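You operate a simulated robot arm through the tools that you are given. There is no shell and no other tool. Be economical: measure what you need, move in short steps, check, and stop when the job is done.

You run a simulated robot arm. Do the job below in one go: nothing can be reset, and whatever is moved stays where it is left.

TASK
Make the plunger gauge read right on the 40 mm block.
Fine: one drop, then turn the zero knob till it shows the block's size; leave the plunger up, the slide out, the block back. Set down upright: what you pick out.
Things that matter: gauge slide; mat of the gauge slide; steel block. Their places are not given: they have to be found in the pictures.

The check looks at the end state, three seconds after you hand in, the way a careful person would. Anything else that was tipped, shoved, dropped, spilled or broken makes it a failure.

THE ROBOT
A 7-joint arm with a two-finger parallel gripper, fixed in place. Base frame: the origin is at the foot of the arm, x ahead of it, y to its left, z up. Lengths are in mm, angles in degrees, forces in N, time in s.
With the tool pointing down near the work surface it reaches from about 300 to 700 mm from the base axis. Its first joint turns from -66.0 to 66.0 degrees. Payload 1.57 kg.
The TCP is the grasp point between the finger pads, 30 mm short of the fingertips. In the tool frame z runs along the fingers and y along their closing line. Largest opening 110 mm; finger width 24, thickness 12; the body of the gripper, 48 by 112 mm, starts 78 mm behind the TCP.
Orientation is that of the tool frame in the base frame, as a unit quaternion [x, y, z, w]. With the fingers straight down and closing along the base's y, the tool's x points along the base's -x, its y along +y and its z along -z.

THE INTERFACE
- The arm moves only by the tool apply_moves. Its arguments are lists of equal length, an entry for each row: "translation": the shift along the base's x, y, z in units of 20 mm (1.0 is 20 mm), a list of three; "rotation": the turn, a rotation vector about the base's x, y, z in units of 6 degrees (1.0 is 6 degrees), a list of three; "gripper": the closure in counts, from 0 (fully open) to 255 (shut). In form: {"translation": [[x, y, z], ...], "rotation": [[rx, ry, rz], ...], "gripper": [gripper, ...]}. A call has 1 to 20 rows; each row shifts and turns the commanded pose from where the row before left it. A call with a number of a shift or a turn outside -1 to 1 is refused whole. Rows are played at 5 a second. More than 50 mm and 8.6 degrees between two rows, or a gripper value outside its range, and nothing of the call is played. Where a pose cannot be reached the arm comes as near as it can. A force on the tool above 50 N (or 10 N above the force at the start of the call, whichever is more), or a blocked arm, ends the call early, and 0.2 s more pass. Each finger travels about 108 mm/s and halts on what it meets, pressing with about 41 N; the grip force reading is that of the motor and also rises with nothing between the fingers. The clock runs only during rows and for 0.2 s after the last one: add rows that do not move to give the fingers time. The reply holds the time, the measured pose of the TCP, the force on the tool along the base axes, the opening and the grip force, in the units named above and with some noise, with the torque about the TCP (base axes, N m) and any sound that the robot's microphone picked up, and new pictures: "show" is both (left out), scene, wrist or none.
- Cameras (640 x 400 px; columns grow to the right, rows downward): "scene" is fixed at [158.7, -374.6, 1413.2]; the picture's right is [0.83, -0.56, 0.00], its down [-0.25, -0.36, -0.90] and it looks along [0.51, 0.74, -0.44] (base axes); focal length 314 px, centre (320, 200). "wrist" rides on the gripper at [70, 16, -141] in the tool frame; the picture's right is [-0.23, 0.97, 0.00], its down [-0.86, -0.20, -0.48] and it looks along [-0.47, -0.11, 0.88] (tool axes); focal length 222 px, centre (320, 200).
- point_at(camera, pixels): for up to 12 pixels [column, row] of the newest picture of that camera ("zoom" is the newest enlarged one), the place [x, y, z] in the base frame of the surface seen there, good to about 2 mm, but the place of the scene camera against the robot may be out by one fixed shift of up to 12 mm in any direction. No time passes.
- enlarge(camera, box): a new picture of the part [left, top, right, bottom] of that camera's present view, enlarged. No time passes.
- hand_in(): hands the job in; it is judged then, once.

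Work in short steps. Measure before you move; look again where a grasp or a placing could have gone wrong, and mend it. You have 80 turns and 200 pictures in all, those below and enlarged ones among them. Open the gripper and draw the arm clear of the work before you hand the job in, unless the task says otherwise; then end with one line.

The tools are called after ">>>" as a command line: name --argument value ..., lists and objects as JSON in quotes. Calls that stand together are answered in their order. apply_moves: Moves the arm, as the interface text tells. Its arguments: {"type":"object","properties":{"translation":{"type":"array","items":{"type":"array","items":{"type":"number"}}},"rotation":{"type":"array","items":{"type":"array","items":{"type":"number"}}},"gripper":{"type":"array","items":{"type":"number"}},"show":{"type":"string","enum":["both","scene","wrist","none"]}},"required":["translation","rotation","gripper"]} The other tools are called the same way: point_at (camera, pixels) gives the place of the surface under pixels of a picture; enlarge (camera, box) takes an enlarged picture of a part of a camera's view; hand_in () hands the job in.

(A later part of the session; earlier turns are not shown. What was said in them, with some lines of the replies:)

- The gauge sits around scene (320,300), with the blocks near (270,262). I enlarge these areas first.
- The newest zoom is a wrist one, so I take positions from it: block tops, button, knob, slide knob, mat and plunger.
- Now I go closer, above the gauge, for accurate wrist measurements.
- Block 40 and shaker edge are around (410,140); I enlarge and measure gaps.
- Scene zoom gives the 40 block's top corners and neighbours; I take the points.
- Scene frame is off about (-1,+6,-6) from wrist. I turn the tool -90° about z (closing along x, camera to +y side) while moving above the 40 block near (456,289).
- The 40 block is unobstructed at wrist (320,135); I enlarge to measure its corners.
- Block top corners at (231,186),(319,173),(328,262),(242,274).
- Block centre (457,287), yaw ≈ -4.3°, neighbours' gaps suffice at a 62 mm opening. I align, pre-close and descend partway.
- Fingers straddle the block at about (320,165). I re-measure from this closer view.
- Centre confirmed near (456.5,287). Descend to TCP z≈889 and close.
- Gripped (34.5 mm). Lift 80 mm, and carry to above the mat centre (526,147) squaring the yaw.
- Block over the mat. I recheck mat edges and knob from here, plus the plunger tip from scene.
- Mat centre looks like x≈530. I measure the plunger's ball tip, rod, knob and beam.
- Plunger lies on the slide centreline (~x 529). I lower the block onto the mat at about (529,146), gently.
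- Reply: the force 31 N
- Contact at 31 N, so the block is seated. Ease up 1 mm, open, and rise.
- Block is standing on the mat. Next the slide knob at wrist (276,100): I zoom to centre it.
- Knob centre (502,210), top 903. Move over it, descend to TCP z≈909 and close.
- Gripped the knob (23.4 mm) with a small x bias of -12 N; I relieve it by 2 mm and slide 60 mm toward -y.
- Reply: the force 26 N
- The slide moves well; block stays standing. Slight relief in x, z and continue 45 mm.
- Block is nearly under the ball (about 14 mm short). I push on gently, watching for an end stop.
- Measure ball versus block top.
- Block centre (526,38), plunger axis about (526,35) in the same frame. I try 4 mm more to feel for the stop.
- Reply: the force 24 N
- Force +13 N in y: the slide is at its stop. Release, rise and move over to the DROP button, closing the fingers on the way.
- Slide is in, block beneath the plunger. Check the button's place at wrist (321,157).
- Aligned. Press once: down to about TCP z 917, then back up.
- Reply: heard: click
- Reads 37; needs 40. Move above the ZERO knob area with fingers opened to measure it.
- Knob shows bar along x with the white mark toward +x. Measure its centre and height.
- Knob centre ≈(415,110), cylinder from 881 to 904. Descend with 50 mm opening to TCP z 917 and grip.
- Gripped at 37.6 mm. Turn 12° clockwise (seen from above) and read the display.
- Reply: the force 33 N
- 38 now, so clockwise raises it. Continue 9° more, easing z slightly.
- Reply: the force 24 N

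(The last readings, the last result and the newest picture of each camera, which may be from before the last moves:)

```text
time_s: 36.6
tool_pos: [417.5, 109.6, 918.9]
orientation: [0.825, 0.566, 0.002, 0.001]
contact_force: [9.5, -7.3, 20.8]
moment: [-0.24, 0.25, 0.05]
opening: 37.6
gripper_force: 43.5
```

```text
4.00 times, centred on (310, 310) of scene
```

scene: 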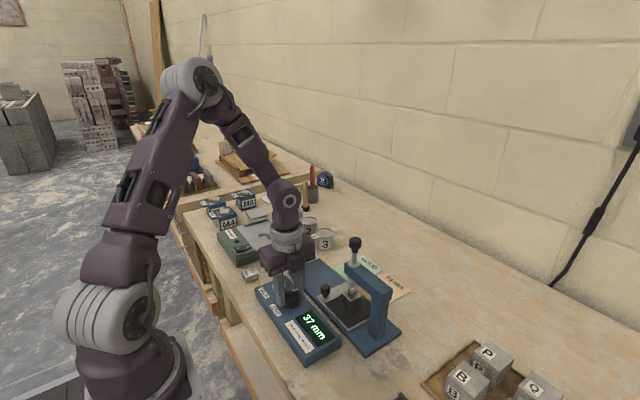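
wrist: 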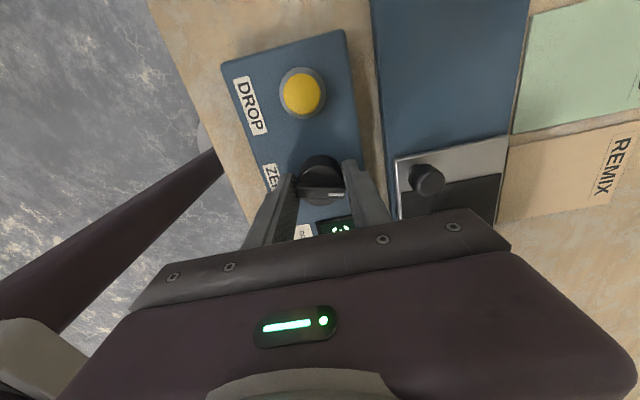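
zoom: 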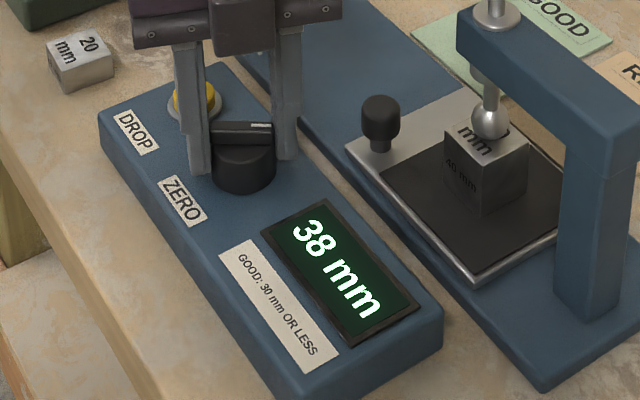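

Still 38 and grip holds. Turn on 12°.

>>> apply_moves --translation '[[-0.03, 0, 0.03], [0, 0, 0], [0, 0, 0], [0, 0, 0], [0, 0, 0]]' --rotation '[[0, 0, -0.5], [0, 0, -0.5], [0, 0, -0.5], [0, 0, -0.5], [0, 0, 0]]' --gripper '[200, 200, 200, 200, 200]' --show "none"

>>> enlarge --camera "scene" --box '[250, 260, 370, 360]'

```text
time_s: 37.8
tool_pos: [416.7, 109.6, 918.0]
orientation: [0.879, 0.477, 0.002, 0.002]
contact_force: [27.2, -4.7, 3.8]
moment: [-0.56, 0.29, 0.06]
opening: 37.7
gripper_force: 43.2
```

```text
4.00 times, centred on (310, 310) of scene
```

zoom: 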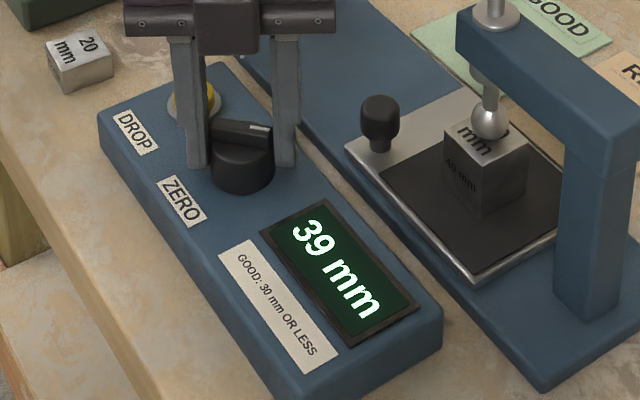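

39 at about 33°. Relieve x (+27 N) and continue 9°.

>>> apply_moves --translation '[[0.06, 0, 0], [0, 0, 0], [0, 0, 0], [0, 0, 0]]' --rotation '[[0, 0, -0.5], [0, 0, -0.5], [0, 0, -0.5], [0, 0, 0]]' --gripper '[200, 200, 200, 200]' --show "none"

>>> enlarge --camera "scene" --box '[250, 260, 370, 360]'

```text
time_s: 38.8
tool_pos: [417.3, 110.6, 916.4]
orientation: [0.914, 0.407, -0.001, 0.002]
contact_force: [11.0, -12.4, 3.0]
moment: [-0.05, -0.12, 0.02]
opening: 37.3
gripper_force: 43.6
```

```text
4.00 times, centred on (310, 310) of scene
```

zoom: 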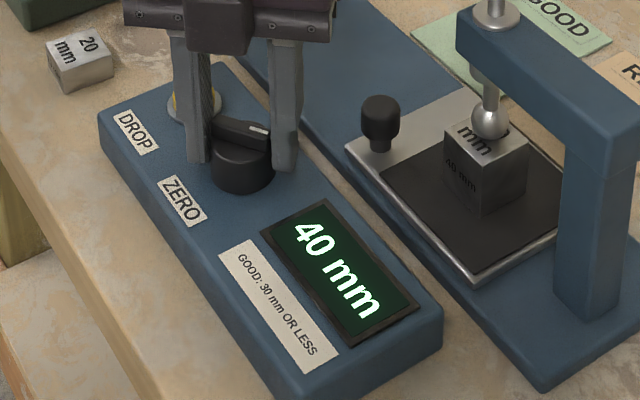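

Reads 40, perhaps just past the changeover; add 3° to centre it, check.

>>> apply_moves --translation '[[0, 0, 0], [0, 0, 0]]' --rotation '[[0, 0, -0.5], [0, 0, 0]]' --gripper '[200, 200]' --show "none"

>>> enlarge --camera "scene" --box '[250, 260, 370, 360]'

```text
time_s: 39.4
tool_pos: [416.9, 108.8, 917.9]
orientation: [0.924, 0.382, 0.001, 0.0]
contact_force: [13.7, -13.5, 1.6]
moment: [-0.78, 0.5, 0.02]
opening: 37.5
gripper_force: 43.5
```

```text
4.00 times, centred on (310, 310) of scene
```

zoom: 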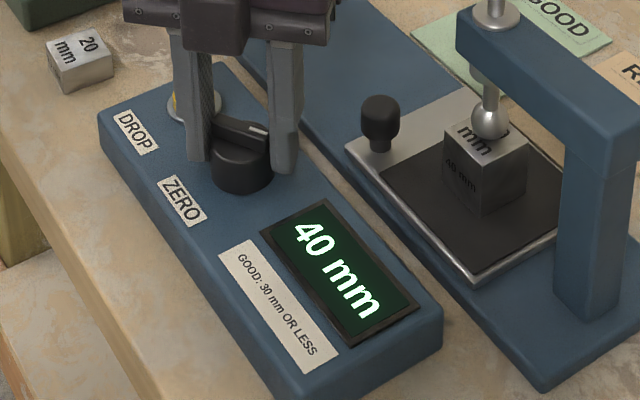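

40 shown. Release, rise to z≈1130 and rotate back toward closing along x.

>>> apply_moves --translation '[[0, 0, 0], [0, 0, 0], [0, 0, 0.4], [0, 0, 1], [0, 0, 1], [0, 0, 1], [0, 0, 1], [0, 0, 1], [0, 0, 1], [0, 0, 1], [0, 0, 1], [0, 0, 1], [0, 0, 1], [0, 0, 0.3], [0, 0, 0]]' --rotation '[[0, 0, 0], [0, 0, 0], [0, 0, 0], [0, 0, 0], [0, 0, 0], [0, 0, 1], [0, 0, 1], [0, 0, 1], [0, 0, 1], [0, 0, 1], [0, 0, 1], [0, 0, 1], [0, 0, 0.5], [0, 0, 0], [0, 0, 0]]' --gripper '[135, 135, 135, 135, 135, 135, 135, 135, 135, 135, 135, 135, 135, 135, 135]'

>>> enlarge --camera "scene" --box '[270, 220, 410, 340]'

```text
time_s: 42.6
tool_pos: [417.1, 108.7, 1131.7]
orientation: [0.708, 0.707, 0.001, 0.0]
contact_force: [-0.5, -0.3, 0.2]
moment: [-0.01, -0.01, -0.02]
opening: 51.5
gripper_force: 0.0
```

scene: 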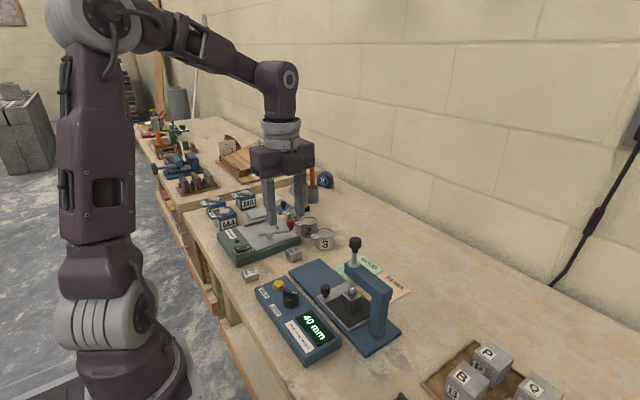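
wrist: 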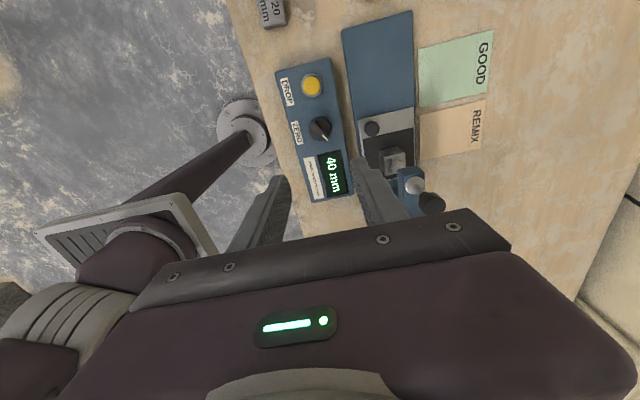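

```text
3.33 times, centred on (340, 280) of scene
```

zoom: 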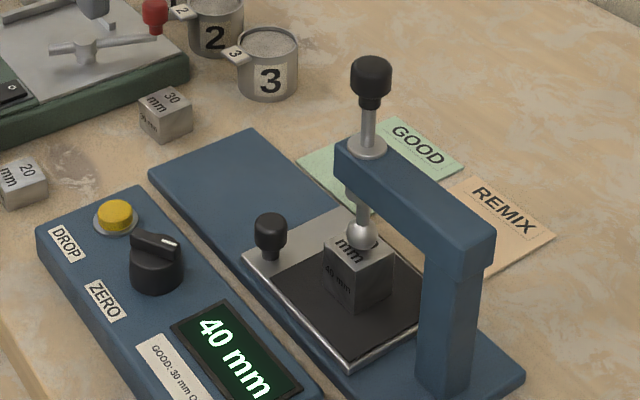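

Display holds 40. Measure the plunger knob from both cameras.

>>> point_at --camera "wrist" --pixels '[[430, 202], [436, 199], [426, 207], [413, 185]]'

>>> point_at --camera "zoom" --pixels '[[371, 60], [371, 80], [371, 102], [369, 125], [355, 148], [383, 148], [391, 75], [351, 75]]'

```text
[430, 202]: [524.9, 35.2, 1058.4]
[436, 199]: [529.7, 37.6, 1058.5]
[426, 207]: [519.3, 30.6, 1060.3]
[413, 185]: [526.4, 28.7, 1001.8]
```

```text
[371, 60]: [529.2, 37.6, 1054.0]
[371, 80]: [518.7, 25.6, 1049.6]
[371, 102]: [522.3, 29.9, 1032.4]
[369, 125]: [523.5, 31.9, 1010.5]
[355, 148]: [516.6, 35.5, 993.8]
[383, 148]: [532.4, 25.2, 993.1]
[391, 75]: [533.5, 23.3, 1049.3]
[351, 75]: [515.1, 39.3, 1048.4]
```

Knob axis ≈(527,28), top ≈1059. Move above it and re-measure.

>>> apply_moves --translation '[[0.9, -0.6, 0], [0.9, -0.6, 0], [0.9, -0.7, 0], [0.9, -0.7, 0], [0.9, -0.7, 0], [0.9, -0.7, 0], [0, 0, 0]]' --rotation '[[0, 0, 0], [0, 0, 0], [0, 0, 0], [0, 0, 0], [0, 0, 0], [0, 0, 0], [0, 0, 0]]' --gripper '[125, 125, 125, 125, 125, 125, 125]' --show "wrist"

>>> enlarge --camera "wrist" --box '[240, 100, 400, 230]'

```text
time_s: 44.2
tool_pos: [524.0, 29.4, 1132.8]
orientation: [0.707, 0.707, 0.0, 0.0]
contact_force: [-0.3, 0.0, -0.9]
moment: [0.0, 0.0, 0.02]
opening: 55.9
gripper_force: 0.1
```

wrist: 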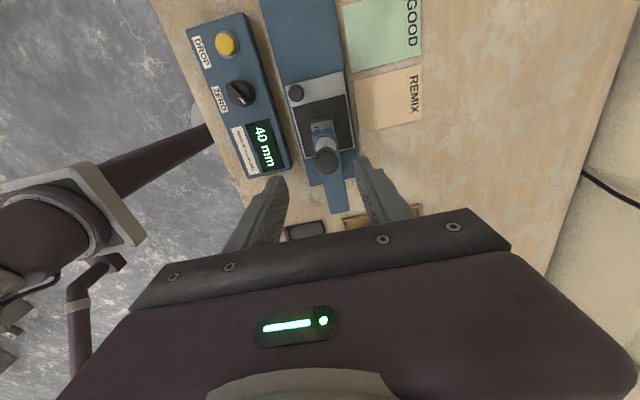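

```text
3.08 times, centred on (320, 165) of wrist
```

zoom: 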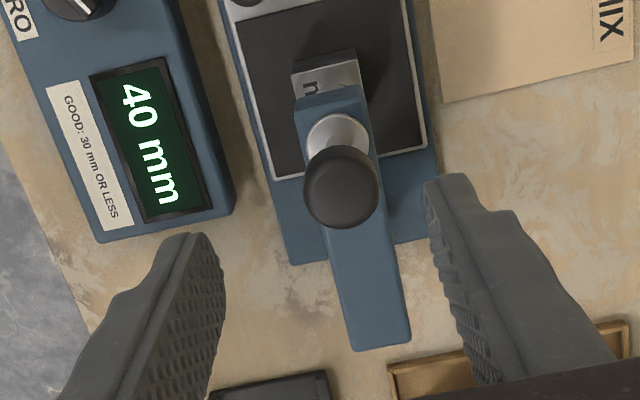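

>>> point_at --camera "zoom" --pixels '[[308, 186], [373, 186], [340, 160], [340, 215], [340, 187]]'

```text
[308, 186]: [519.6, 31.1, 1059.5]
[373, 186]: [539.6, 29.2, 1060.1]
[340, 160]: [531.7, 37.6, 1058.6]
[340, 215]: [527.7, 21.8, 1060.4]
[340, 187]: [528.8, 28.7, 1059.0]
```

Knob centre (529.5,29.5), top 1059. Centre over it, descend to TCP z≈1060 (tips 1030, above beam 1000) and grip.

>>> apply_moves --translation '[[0.27, 0, -0.5], [0, 0, -0.9], [0, 0, -0.9], [0, 0, -0.8], [0, 0, -0.5], [0, 0, 0], [0, 0, 0], [0, 0, 0], [0, 0, 0]]' --rotation '[[0, 0, 0], [0, 0, 0], [0, 0, 0], [0, 0, 0], [0, 0, 0], [0, 0, 0], [0, 0, 0], [0, 0, 0], [0, 0, 0]]' --gripper '[125, 125, 125, 125, 125, 125, 210, 210, 210]' --show "scene"

```text
time_s: 46.2
tool_pos: [530.2, 29.7, 1059.9]
orientation: [0.707, 0.707, 0.0, 0.0]
contact_force: [0.0, -0.1, -2.0]
moment: [0.01, 0.01, -0.03]
opening: 25.2
gripper_force: 36.9
```

scene: 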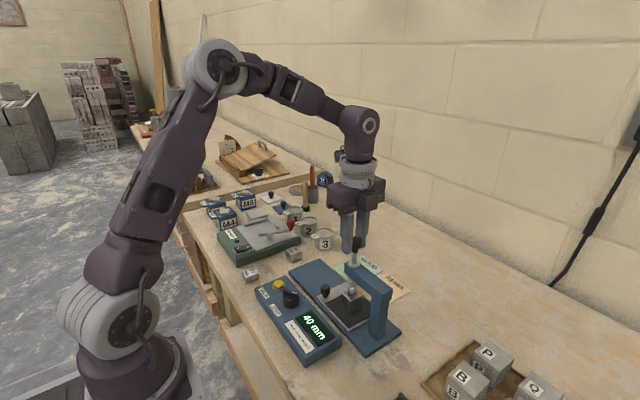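

Gripped well. Lift 24 mm in small steps to latch the plunger.

>>> apply_moves --translation '[[0, 0, 0.2], [0, 0, 0.25], [0, 0, 0.25], [0, 0, 0.2], [0, 0, 0.15], [0, 0, 0.15], [0, 0, 0]]' --rotation '[[0, 0, 0], [0, 0, 0], [0, 0, 0], [0, 0, 0], [0, 0, 0], [0, 0, 0], [0, 0, 0]]' --gripper '[210, 210, 210, 210, 210, 210, 210]' --show "none"

>>> enlarge --camera "scene" --box '[270, 200, 410, 340]'

```text
time_s: 47.8
tool_pos: [529.6, 30.3, 1083.0]
orientation: [0.707, 0.707, -0.001, -0.001]
contact_force: [1.8, -4.3, -27.2]
moment: [0.07, -0.05, -0.03]
opening: 25.1
gripper_force: 36.6
```

```text
2.86 times, centred on (340, 270) of scene
```

zoom: 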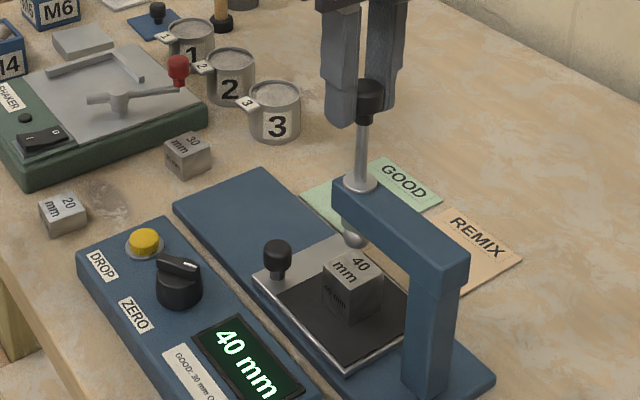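

Plunger up, -27 N suggests its top stop; no click yet. One more 1.5 mm lift.

>>> apply_moves --translation '[[0, 0, 0.08], [0, 0, 0]]' --rotation '[[0, 0, 0], [0, 0, 0]]' --gripper '[210, 210]' --show "none"

```text
time_s: 48.4
tool_pos: [529.8, 30.4, 1084.4]
orientation: [0.707, 0.707, -0.001, 0.0]
contact_force: [2.2, -0.9, -28.1]
moment: [0.08, -0.07, -0.02]
opening: 24.9
gripper_force: 36.7
```

Force unchanged; check whether the plunger rose or the fingers slid.

>>> enlarge --camera "scene" --box '[310, 200, 410, 300]'

```text
4.00 times, centred on (360, 250) of scene
```

zoom: 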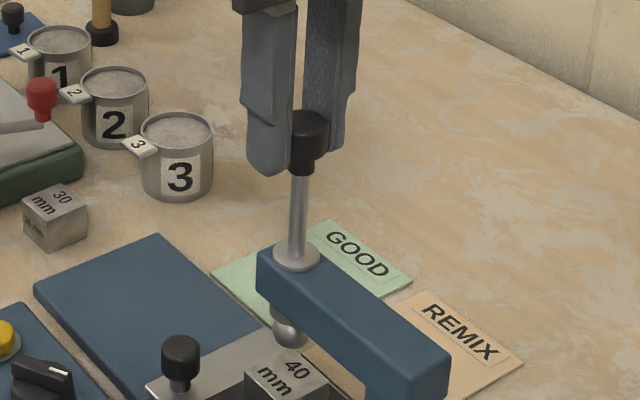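

>>> point_at --camera "zoom" --pixels '[[291, 335], [291, 343], [308, 116], [308, 140], [300, 172]]'

```text
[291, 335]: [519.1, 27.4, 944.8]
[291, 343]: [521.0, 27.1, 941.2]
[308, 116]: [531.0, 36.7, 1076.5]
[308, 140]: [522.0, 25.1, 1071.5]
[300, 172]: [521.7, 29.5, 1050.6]
```

Knob top 1076.5 equals the original raised height: it's at the stop. Ease off 1.5 mm, then open and look.

>>> apply_moves --translation '[[0, 0, -0.06], [0, 0, 0], [0, 0, 0], [0, 0, 0], [0, 0, 0]]' --rotation '[[0, 0, 0], [0, 0, 0], [0, 0, 0], [0, 0, 0], [0, 0, 0]]' --gripper '[210, 190, 160, 125, 125]' --show "none"

>>> enlarge --camera "scene" --box '[270, 200, 410, 340]'

```text
time_s: 49.6
tool_pos: [528.9, 31.3, 1083.6]
orientation: [0.707, 0.707, 0.0, 0.0]
contact_force: [-0.1, -0.5, 0.4]
moment: [0.0, 0.01, 0.01]
opening: 55.9
gripper_force: 0.2
```

```text
2.86 times, centred on (340, 270) of scene
```

zoom: 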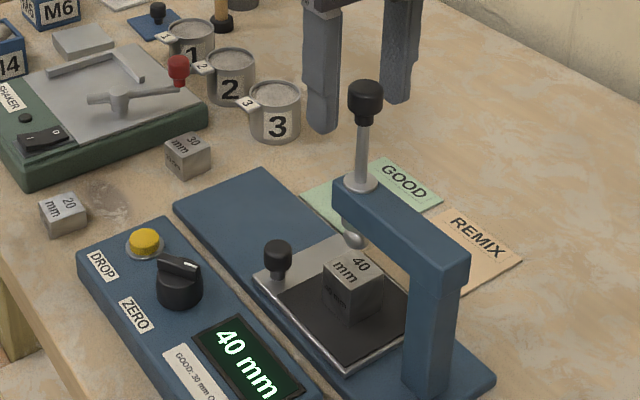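

Plunger stays latched up, display 40. Go up, over to the slide knob at (500,90), stopping at z≈985 to look.

>>> apply_moves --translation '[[0, 0, 0.8], [0, 0, 1], [0, 0, 0.6], [-0.35, 0.7, 0], [-0.35, 0.75, 0], [-0.35, 0.75, 0], [-0.4, 0.8, 0], [0, 0, -0.9], [0, 0, -1], [0, 0, -1], [0, 0, -1], [0, 0, -1], [0, 0, -1], [0, 0, -1], [0, 0, 0]]' --rotation '[[0, 0, 0], [0, 0, 0], [0, 0, 0], [0, 0, 0], [0, 0, 0], [0, 0, 0], [0, 0, 0], [0, 0, 0], [0, 0, 0], [0, 0, 0], [0, 0, 0], [0, 0, 0], [0, 0, 0], [0, 0, 0], [0, 0, 0]]' --gripper '[125, 125, 125, 125, 125, 125, 125, 125, 125, 125, 125, 125, 125, 125, 125]'

>>> enlarge --camera "wrist" --box '[240, 100, 400, 230]'

```text
time_s: 52.8
tool_pos: [502.2, 90.7, 993.1]
orientation: [0.707, 0.707, 0.0, 0.001]
contact_force: [-0.3, -1.4, 1.0]
moment: [-0.02, 0.03, 0.0]
opening: 55.8
gripper_force: 0.0
```

scene: 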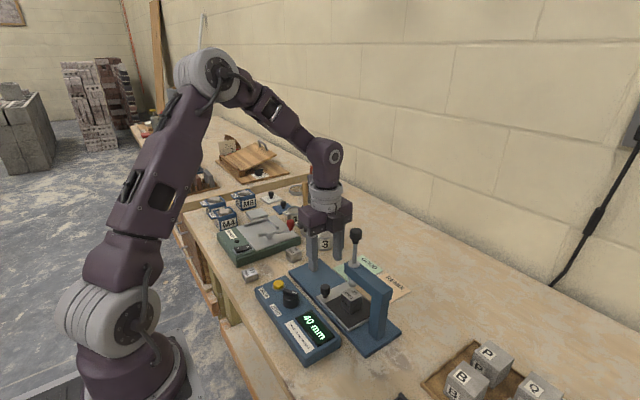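
wrist: 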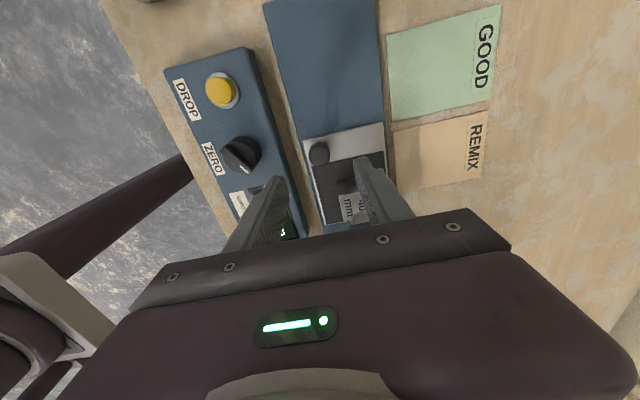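

```text
3.08 times, centred on (320, 165) of wrist
```

zoom: 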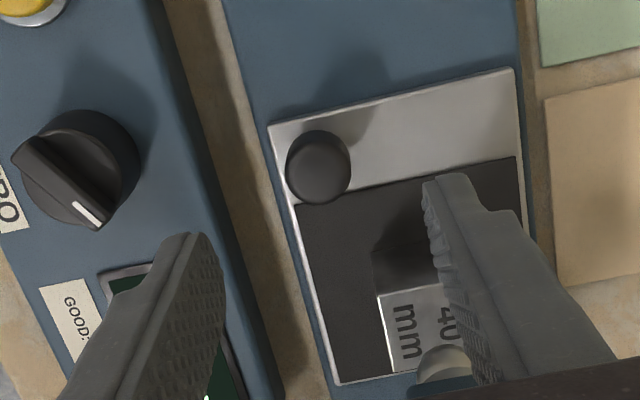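

Knob lined up (zoom 318,160). Descend to TCP z≈909 and grip.

>>> apply_moves --translation '[[-0.1, 0, -0.7], [0, 0, -0.9], [0, 0, -0.9], [0, 0, -0.9], [0, 0, -0.8], [0, 0, 0], [0, 0, 0], [0, 0, 0], [0, 0, 0]]' --rotation '[[0, 0, 0], [0, 0, 0], [0, 0, 0], [0, 0, 0], [0, 0, 0], [0, 0, 0], [0, 0, 0], [0, 0, 0], [0, 0, 0]]' --gripper '[125, 125, 125, 125, 125, 125, 210, 210, 210]' --show "wrist"

```text
time_s: 54.8
tool_pos: [500.6, 91.2, 908.4]
orientation: [0.707, 0.707, 0.0, 0.0]
contact_force: [3.7, -0.3, -9.4]
moment: [0.04, -0.08, -0.01]
opening: 23.4
gripper_force: 35.4
```

wrist: 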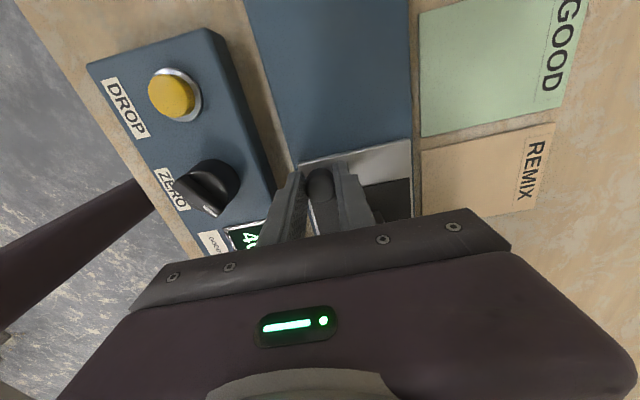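

Gripped. Pull the slide out +y about 120 mm at the same slow pace.

>>> apply_moves --translation '[[0, 0.15, 0], [0, 0.25, 0], [0, 0.3, 0], [0, 0.35, 0], [0, 0.35, 0], [0, 0.35, 0], [0, 0.35, 0], [0, 0.35, 0], [0, 0.35, 0], [0, 0.35, 0], [0, 0.35, 0], [0, 0.35, 0], [0, 0.35, 0], [0, 0.35, 0], [0, 0.35, 0], [0, 0.35, 0], [0, 0.3, 0], [0, 0.25, 0], [0, 0.15, 0], [0, 0, 0]]' --rotation '[[0, 0, 0], [0, 0, 0], [0, 0, 0], [0, 0, 0], [0, 0, 0], [0, 0, 0], [0, 0, 0], [0, 0, 0], [0, 0, 0], [0, 0, 0], [0, 0, 0], [0, 0, 0], [0, 0, 0], [0, 0, 0], [0, 0, 0], [0, 0, 0], [0, 0, 0], [0, 0, 0], [0, 0, 0], [0, 0, 0]]' --gripper '[210, 210, 210, 210, 210, 210, 210, 210, 210, 210, 210, 210, 210, 210, 210, 210, 210, 210, 210, 210]'

```text
time_s: 59.0
tool_pos: [500.3, 209.1, 910.2]
orientation: [0.707, 0.707, 0.001, 0.002]
contact_force: [17.4, 1.7, 3.8]
moment: [0.19, -0.43, 0.01]
opening: 23.3
gripper_force: 35.9
```

scene: 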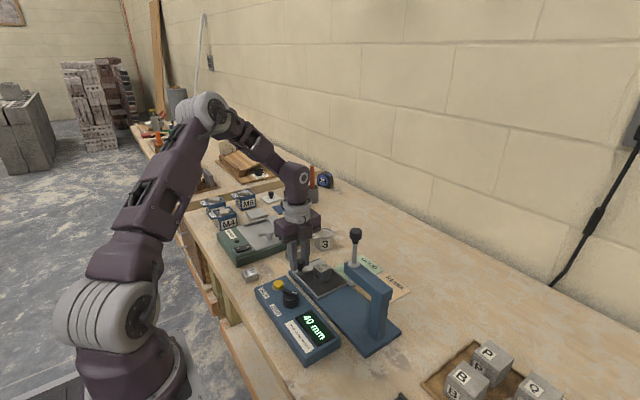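
wrist: 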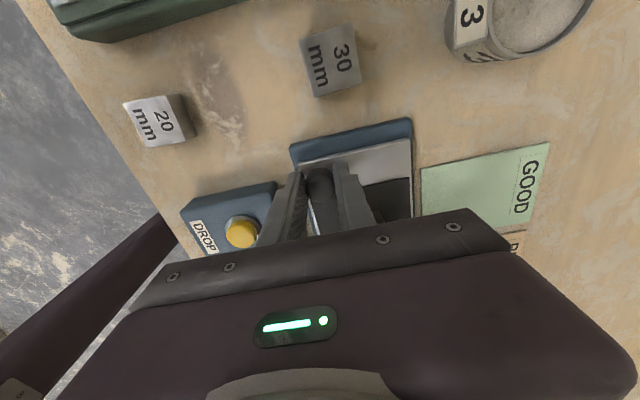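

Nearly out (209 vs 210.8 originally). Pull 4 mm more to feel the out stop.

>>> apply_moves --translation '[[-0.05, 0.1, 0], [0, 0.1, 0], [0, 0, 0], [0, 0, 0]]' --rotation '[[0, 0, 0], [0, 0, 0], [0, 0, 0], [0, 0, 0]]' --gripper '[210, 210, 210, 210]' --show "none"

```text
time_s: 60.0
tool_pos: [499.8, 211.2, 909.0]
orientation: [0.707, 0.707, -0.001, 0.002]
contact_force: [26.2, -16.3, -13.7]
moment: [-0.81, -0.66, -0.04]
opening: 23.4
gripper_force: 36.0
```

Out stop reached (-16 N). Ease, release, rise and go over the block at about (528,147).

>>> apply_moves --translation '[[0.08, -0.05, 0], [0, 0, 0], [0, 0, 0], [0, 0, 0.4], [0, 0, 1], [0, 0, 1], [0, 0, 1], [0, 0, 0.6], [0.35, -0.8, 0], [0.35, -0.8, 0], [0.35, -0.8, 0], [0.35, -0.8, 0], [0, 0, 0]]' --rotation '[[0, 0, 0], [0, 0, 0], [0, 0, 0], [0, 0, 0], [0, 0, 0], [0, 0, 0], [0, 0, 0], [0, 0, 0], [0, 0, 0], [0, 0, 0], [0, 0, 0], [0, 0, 0], [0, 0, 0]]' --gripper '[210, 125, 125, 125, 125, 125, 125, 125, 125, 125, 125, 125, 125]' --show "wrist"

>>> enlarge --camera "wrist" --box '[240, 50, 400, 200]'

```text
time_s: 62.8
tool_pos: [528.3, 146.0, 990.4]
orientation: [0.707, 0.707, 0.0, 0.0]
contact_force: [-0.5, 0.3, -0.1]
moment: [0.02, 0.03, -0.02]
opening: 56.2
gripper_force: 0.2
```

wrist: 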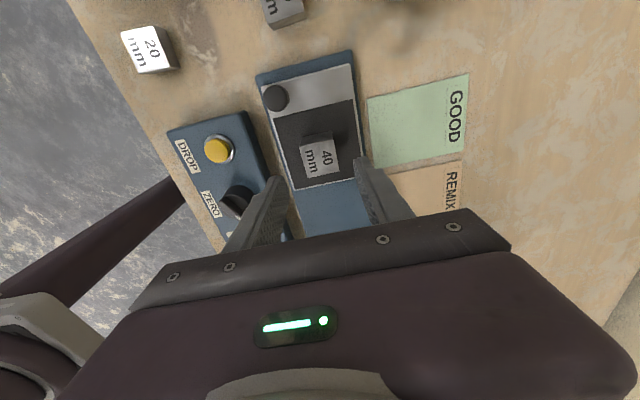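

```text
2.67 times, centred on (320, 125) of wrist
```

zoom: 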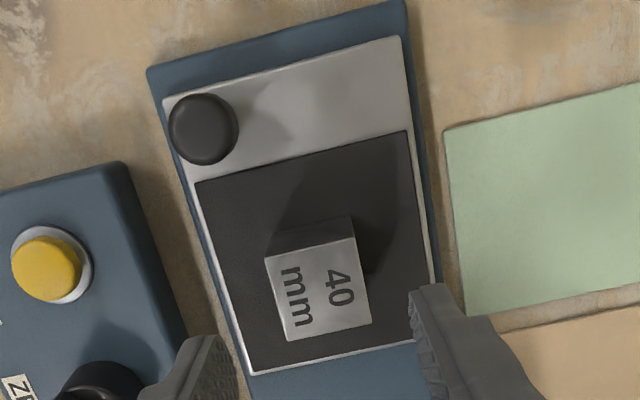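

Block unchanged on the mat. Descend to z≈910.5 and grip as before.

>>> apply_moves --translation '[[0.02, 0.05, -0.6], [0, 0, -1], [0, 0, -1], [0, 0, -0.9], [0, 0, -0.5], [0, 0, 0], [0, 0, 0], [0, 0, 0], [0, 0, 0]]' --rotation '[[0, 0, 0], [0, 0, 0], [0, 0, 0], [0, 0, 0], [0, 0, 0], [0, 0, 0], [0, 0, 0], [0, 0, 0], [0, 0, 0]]' --gripper '[125, 125, 125, 125, 125, 125, 200, 200, 200]' --show "wrist"

```text
time_s: 64.8
tool_pos: [528.5, 148.4, 909.9]
orientation: [0.707, 0.707, 0.0, 0.0]
contact_force: [0.5, 0.5, 0.3]
moment: [0.0, 0.03, 0.0]
opening: 34.5
gripper_force: 41.4
```

wrist: 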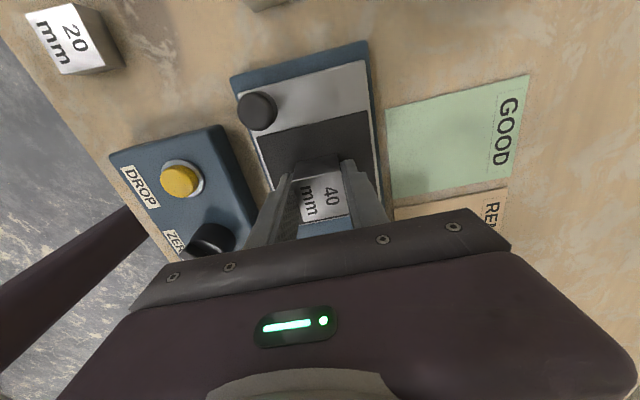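

Gripped (34.5 mm). Lift and carry back over its place (457,288), yaw -4.3°.

>>> apply_moves --translation '[[0, 0, 0.4], [0, 0, 0.9], [0, 0, 1], [0, 0, 0.8], [-0.45, 0.8, 0], [-0.45, 0.9, 0], [-0.45, 0.9, 0], [-0.45, 0.9, 0], [-0.45, 0.9, 0], [-0.45, 0.9, 0], [-0.45, 0.9, 0], [-0.44, 0.77, 0], [0, 0, 0], [0, 0, 0]]' --rotation '[[0, 0, 0], [0, 0, 0], [0, 0, 0], [0, 0, 0], [0, 0, -0.36], [0, 0, -0.36], [0, 0, 0], [0, 0, 0], [0, 0, 0], [0, 0, 0], [0, 0, 0], [0, 0, 0], [0, 0, 0], [0, 0, 0]]' --gripper '[200, 200, 200, 200, 200, 200, 200, 200, 200, 200, 200, 200, 200, 200]'

```text
time_s: 67.8
tool_pos: [457.4, 287.9, 971.8]
orientation: [0.733, 0.68, 0.0, 0.0]
contact_force: [1.2, 0.6, -3.6]
moment: [0.01, 0.0, 0.02]
opening: 34.7
gripper_force: 41.4
```

scene: 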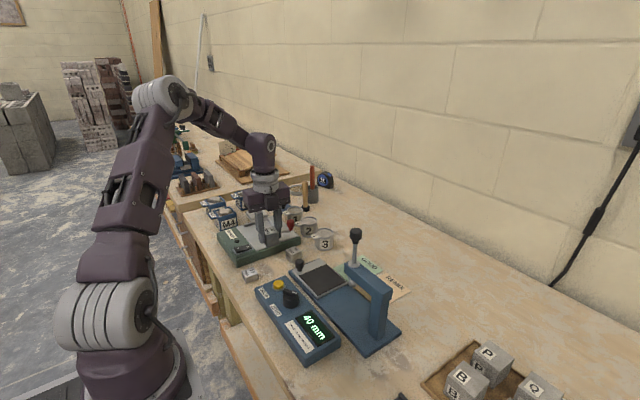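
wrist: 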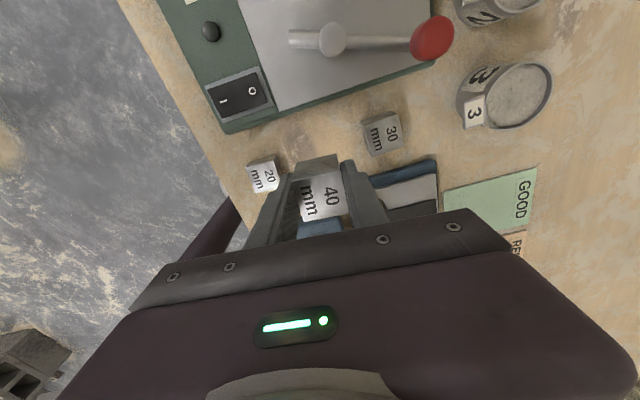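

Above the home spot. Lower to TCP z≈888.5 with a slow finish.

>>> apply_moves --translation '[[-0.03, 0, -0.8], [0, 0, -1], [0, 0, -1], [0, 0, -0.8], [0, 0, -0.3], [0, 0, -0.12], [0, 0, -0.08], [0, 0, -0.06], [0, 0, 0]]' --rotation '[[0, 0, 0], [0, 0, 0], [0, 0, 0], [0, 0, 0], [0, 0, 0], [0, 0, 0], [0, 0, 0], [0, 0, 0], [0, 0, 0]]' --gripper '[200, 200, 200, 200, 200, 200, 200, 200, 200]' --show "wrist"

```text
time_s: 69.8
tool_pos: [454.5, 287.9, 888.2]
orientation: [0.734, 0.68, 0.0, 0.0]
contact_force: [0.4, -0.3, -3.8]
moment: [-0.01, -0.01, 0.0]
opening: 34.7
gripper_force: 41.3
```

wrist: 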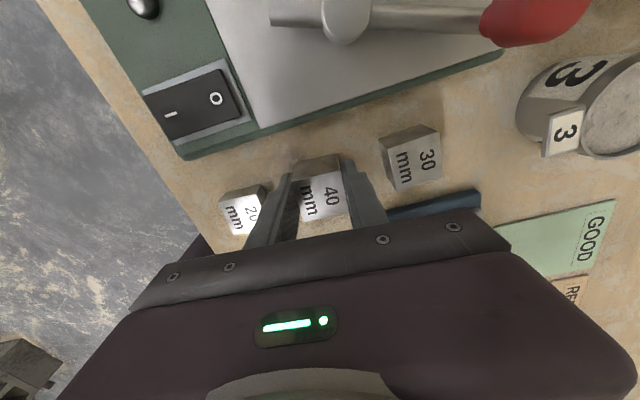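

Still hanging (-3.8 N). Correct x by +2 mm, then lower 1 mm in fine steps.

>>> apply_moves --translation '[[0.1, 0, 0], [0, 0, -0.03], [0, 0, -0.03], [0, 0, 0]]' --rotation '[[0, 0, 0], [0, 0, 0], [0, 0, 0], [0, 0, 0]]' --gripper '[200, 200, 200, 200]' --show "none"

```text
time_s: 70.8
tool_pos: [457.7, 288.3, 887.9]
orientation: [0.733, 0.68, 0.001, 0.0]
contact_force: [-8.1, -5.1, 22.3]
moment: [-0.3, 0.3, -0.04]
opening: 34.2
gripper_force: 40.7
```

Contact at 22 N: seated. Ease up slightly, open to 62 mm and rise straight up.

>>> apply_moves --translation '[[0, 0, 0.03], [0, 0, 0], [0, 0, 0], [0, 0, 0.4], [0, 0, 1], [0, 0, 1], [0, 0, 1], [0, 0, 1], [0, 0, 1], [0, 0, 1], [0, 0, 1], [0, 0, 1], [0, 0, 1], [0, 0, 0]]' --rotation '[[0, 0, 0], [0, 0, 0], [0, 0, 0], [0, 0, 0], [0, 0, 0], [0, 0, 0], [0, 0, 0], [0, 0, 0], [0, 0, 0], [0, 0, 0], [0, 0, 0], [0, 0, 0], [0, 0, 0], [0, 0, 0]]' --gripper '[200, 111, 111, 111, 111, 111, 111, 111, 111, 111, 111, 111, 111, 111]'

>>> enlarge --camera "scene" --box '[230, 210, 410, 350]'

>>> enlarge --camera "wrist" --box '[240, 80, 400, 200]'

```text
time_s: 73.8
tool_pos: [459.2, 288.9, 1075.0]
orientation: [0.733, 0.68, 0.0, 0.0]
contact_force: [-0.7, 0.7, 0.4]
moment: [0.02, 0.02, 0.02]
opening: 62.2
gripper_force: 0.0
```

scene: 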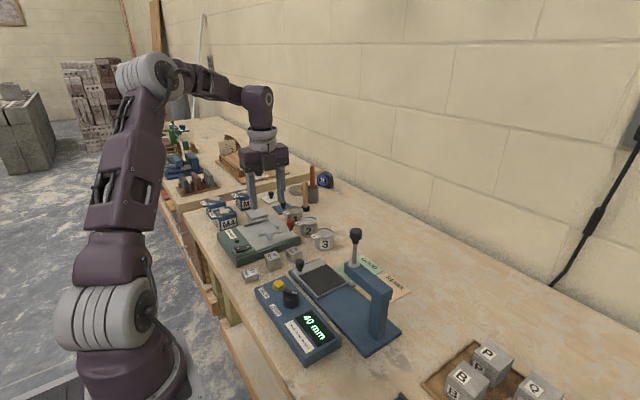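
wrist: 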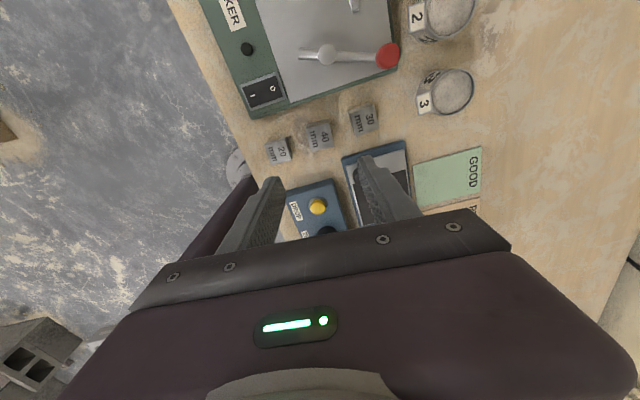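

```text
2.86 times, centred on (320, 280) of scene
```

zoom: 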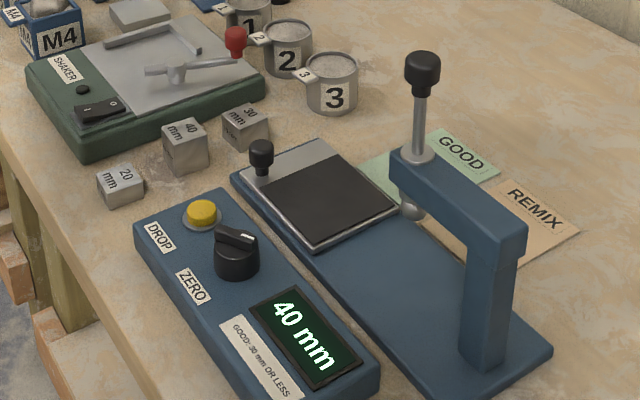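

```text
3.33 times, centred on (320, 140) of wrist
```

zoom: 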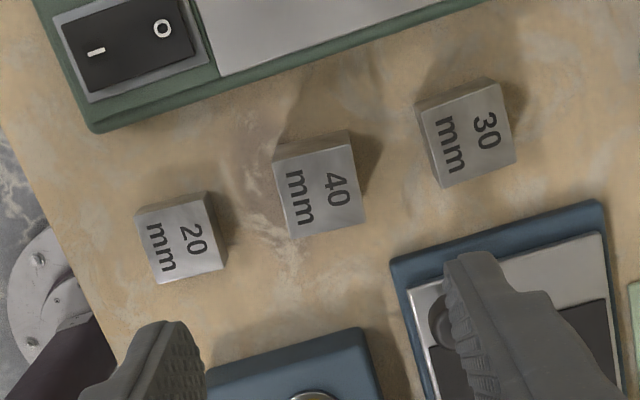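

Block is upright in its place, slide out, plunger up, display 40 mm. Open fully, rise a bit more, then hand in.

>>> apply_moves --translation '[[0, 0, 1], [0, 0, 1], [0, 0, 1], [0, 0, 0]]' --rotation '[[0, 0, 0], [0, 0, 0], [0, 0, 0], [0, 0, 0]]' --gripper '[0, 0, 0, 0]' --show "none"

```text
time_s: 74.8
tool_pos: [459.2, 288.8, 1133.6]
orientation: [0.733, 0.68, 0.0, 0.0]
contact_force: [-0.2, 1.0, -0.2]
moment: [0.0, 0.02, 0.01]
opening: 110.0
gripper_force: 0.2
```

The arm is clear, so I hand the job in.

>>> hand_in

```text
The job is handed in.
```

I set the gauge with one drop on the 40 mm block, and it now reads 40 mm; the plunger is up, the slide is out, the block is back upright in its place, and the job is handed in.
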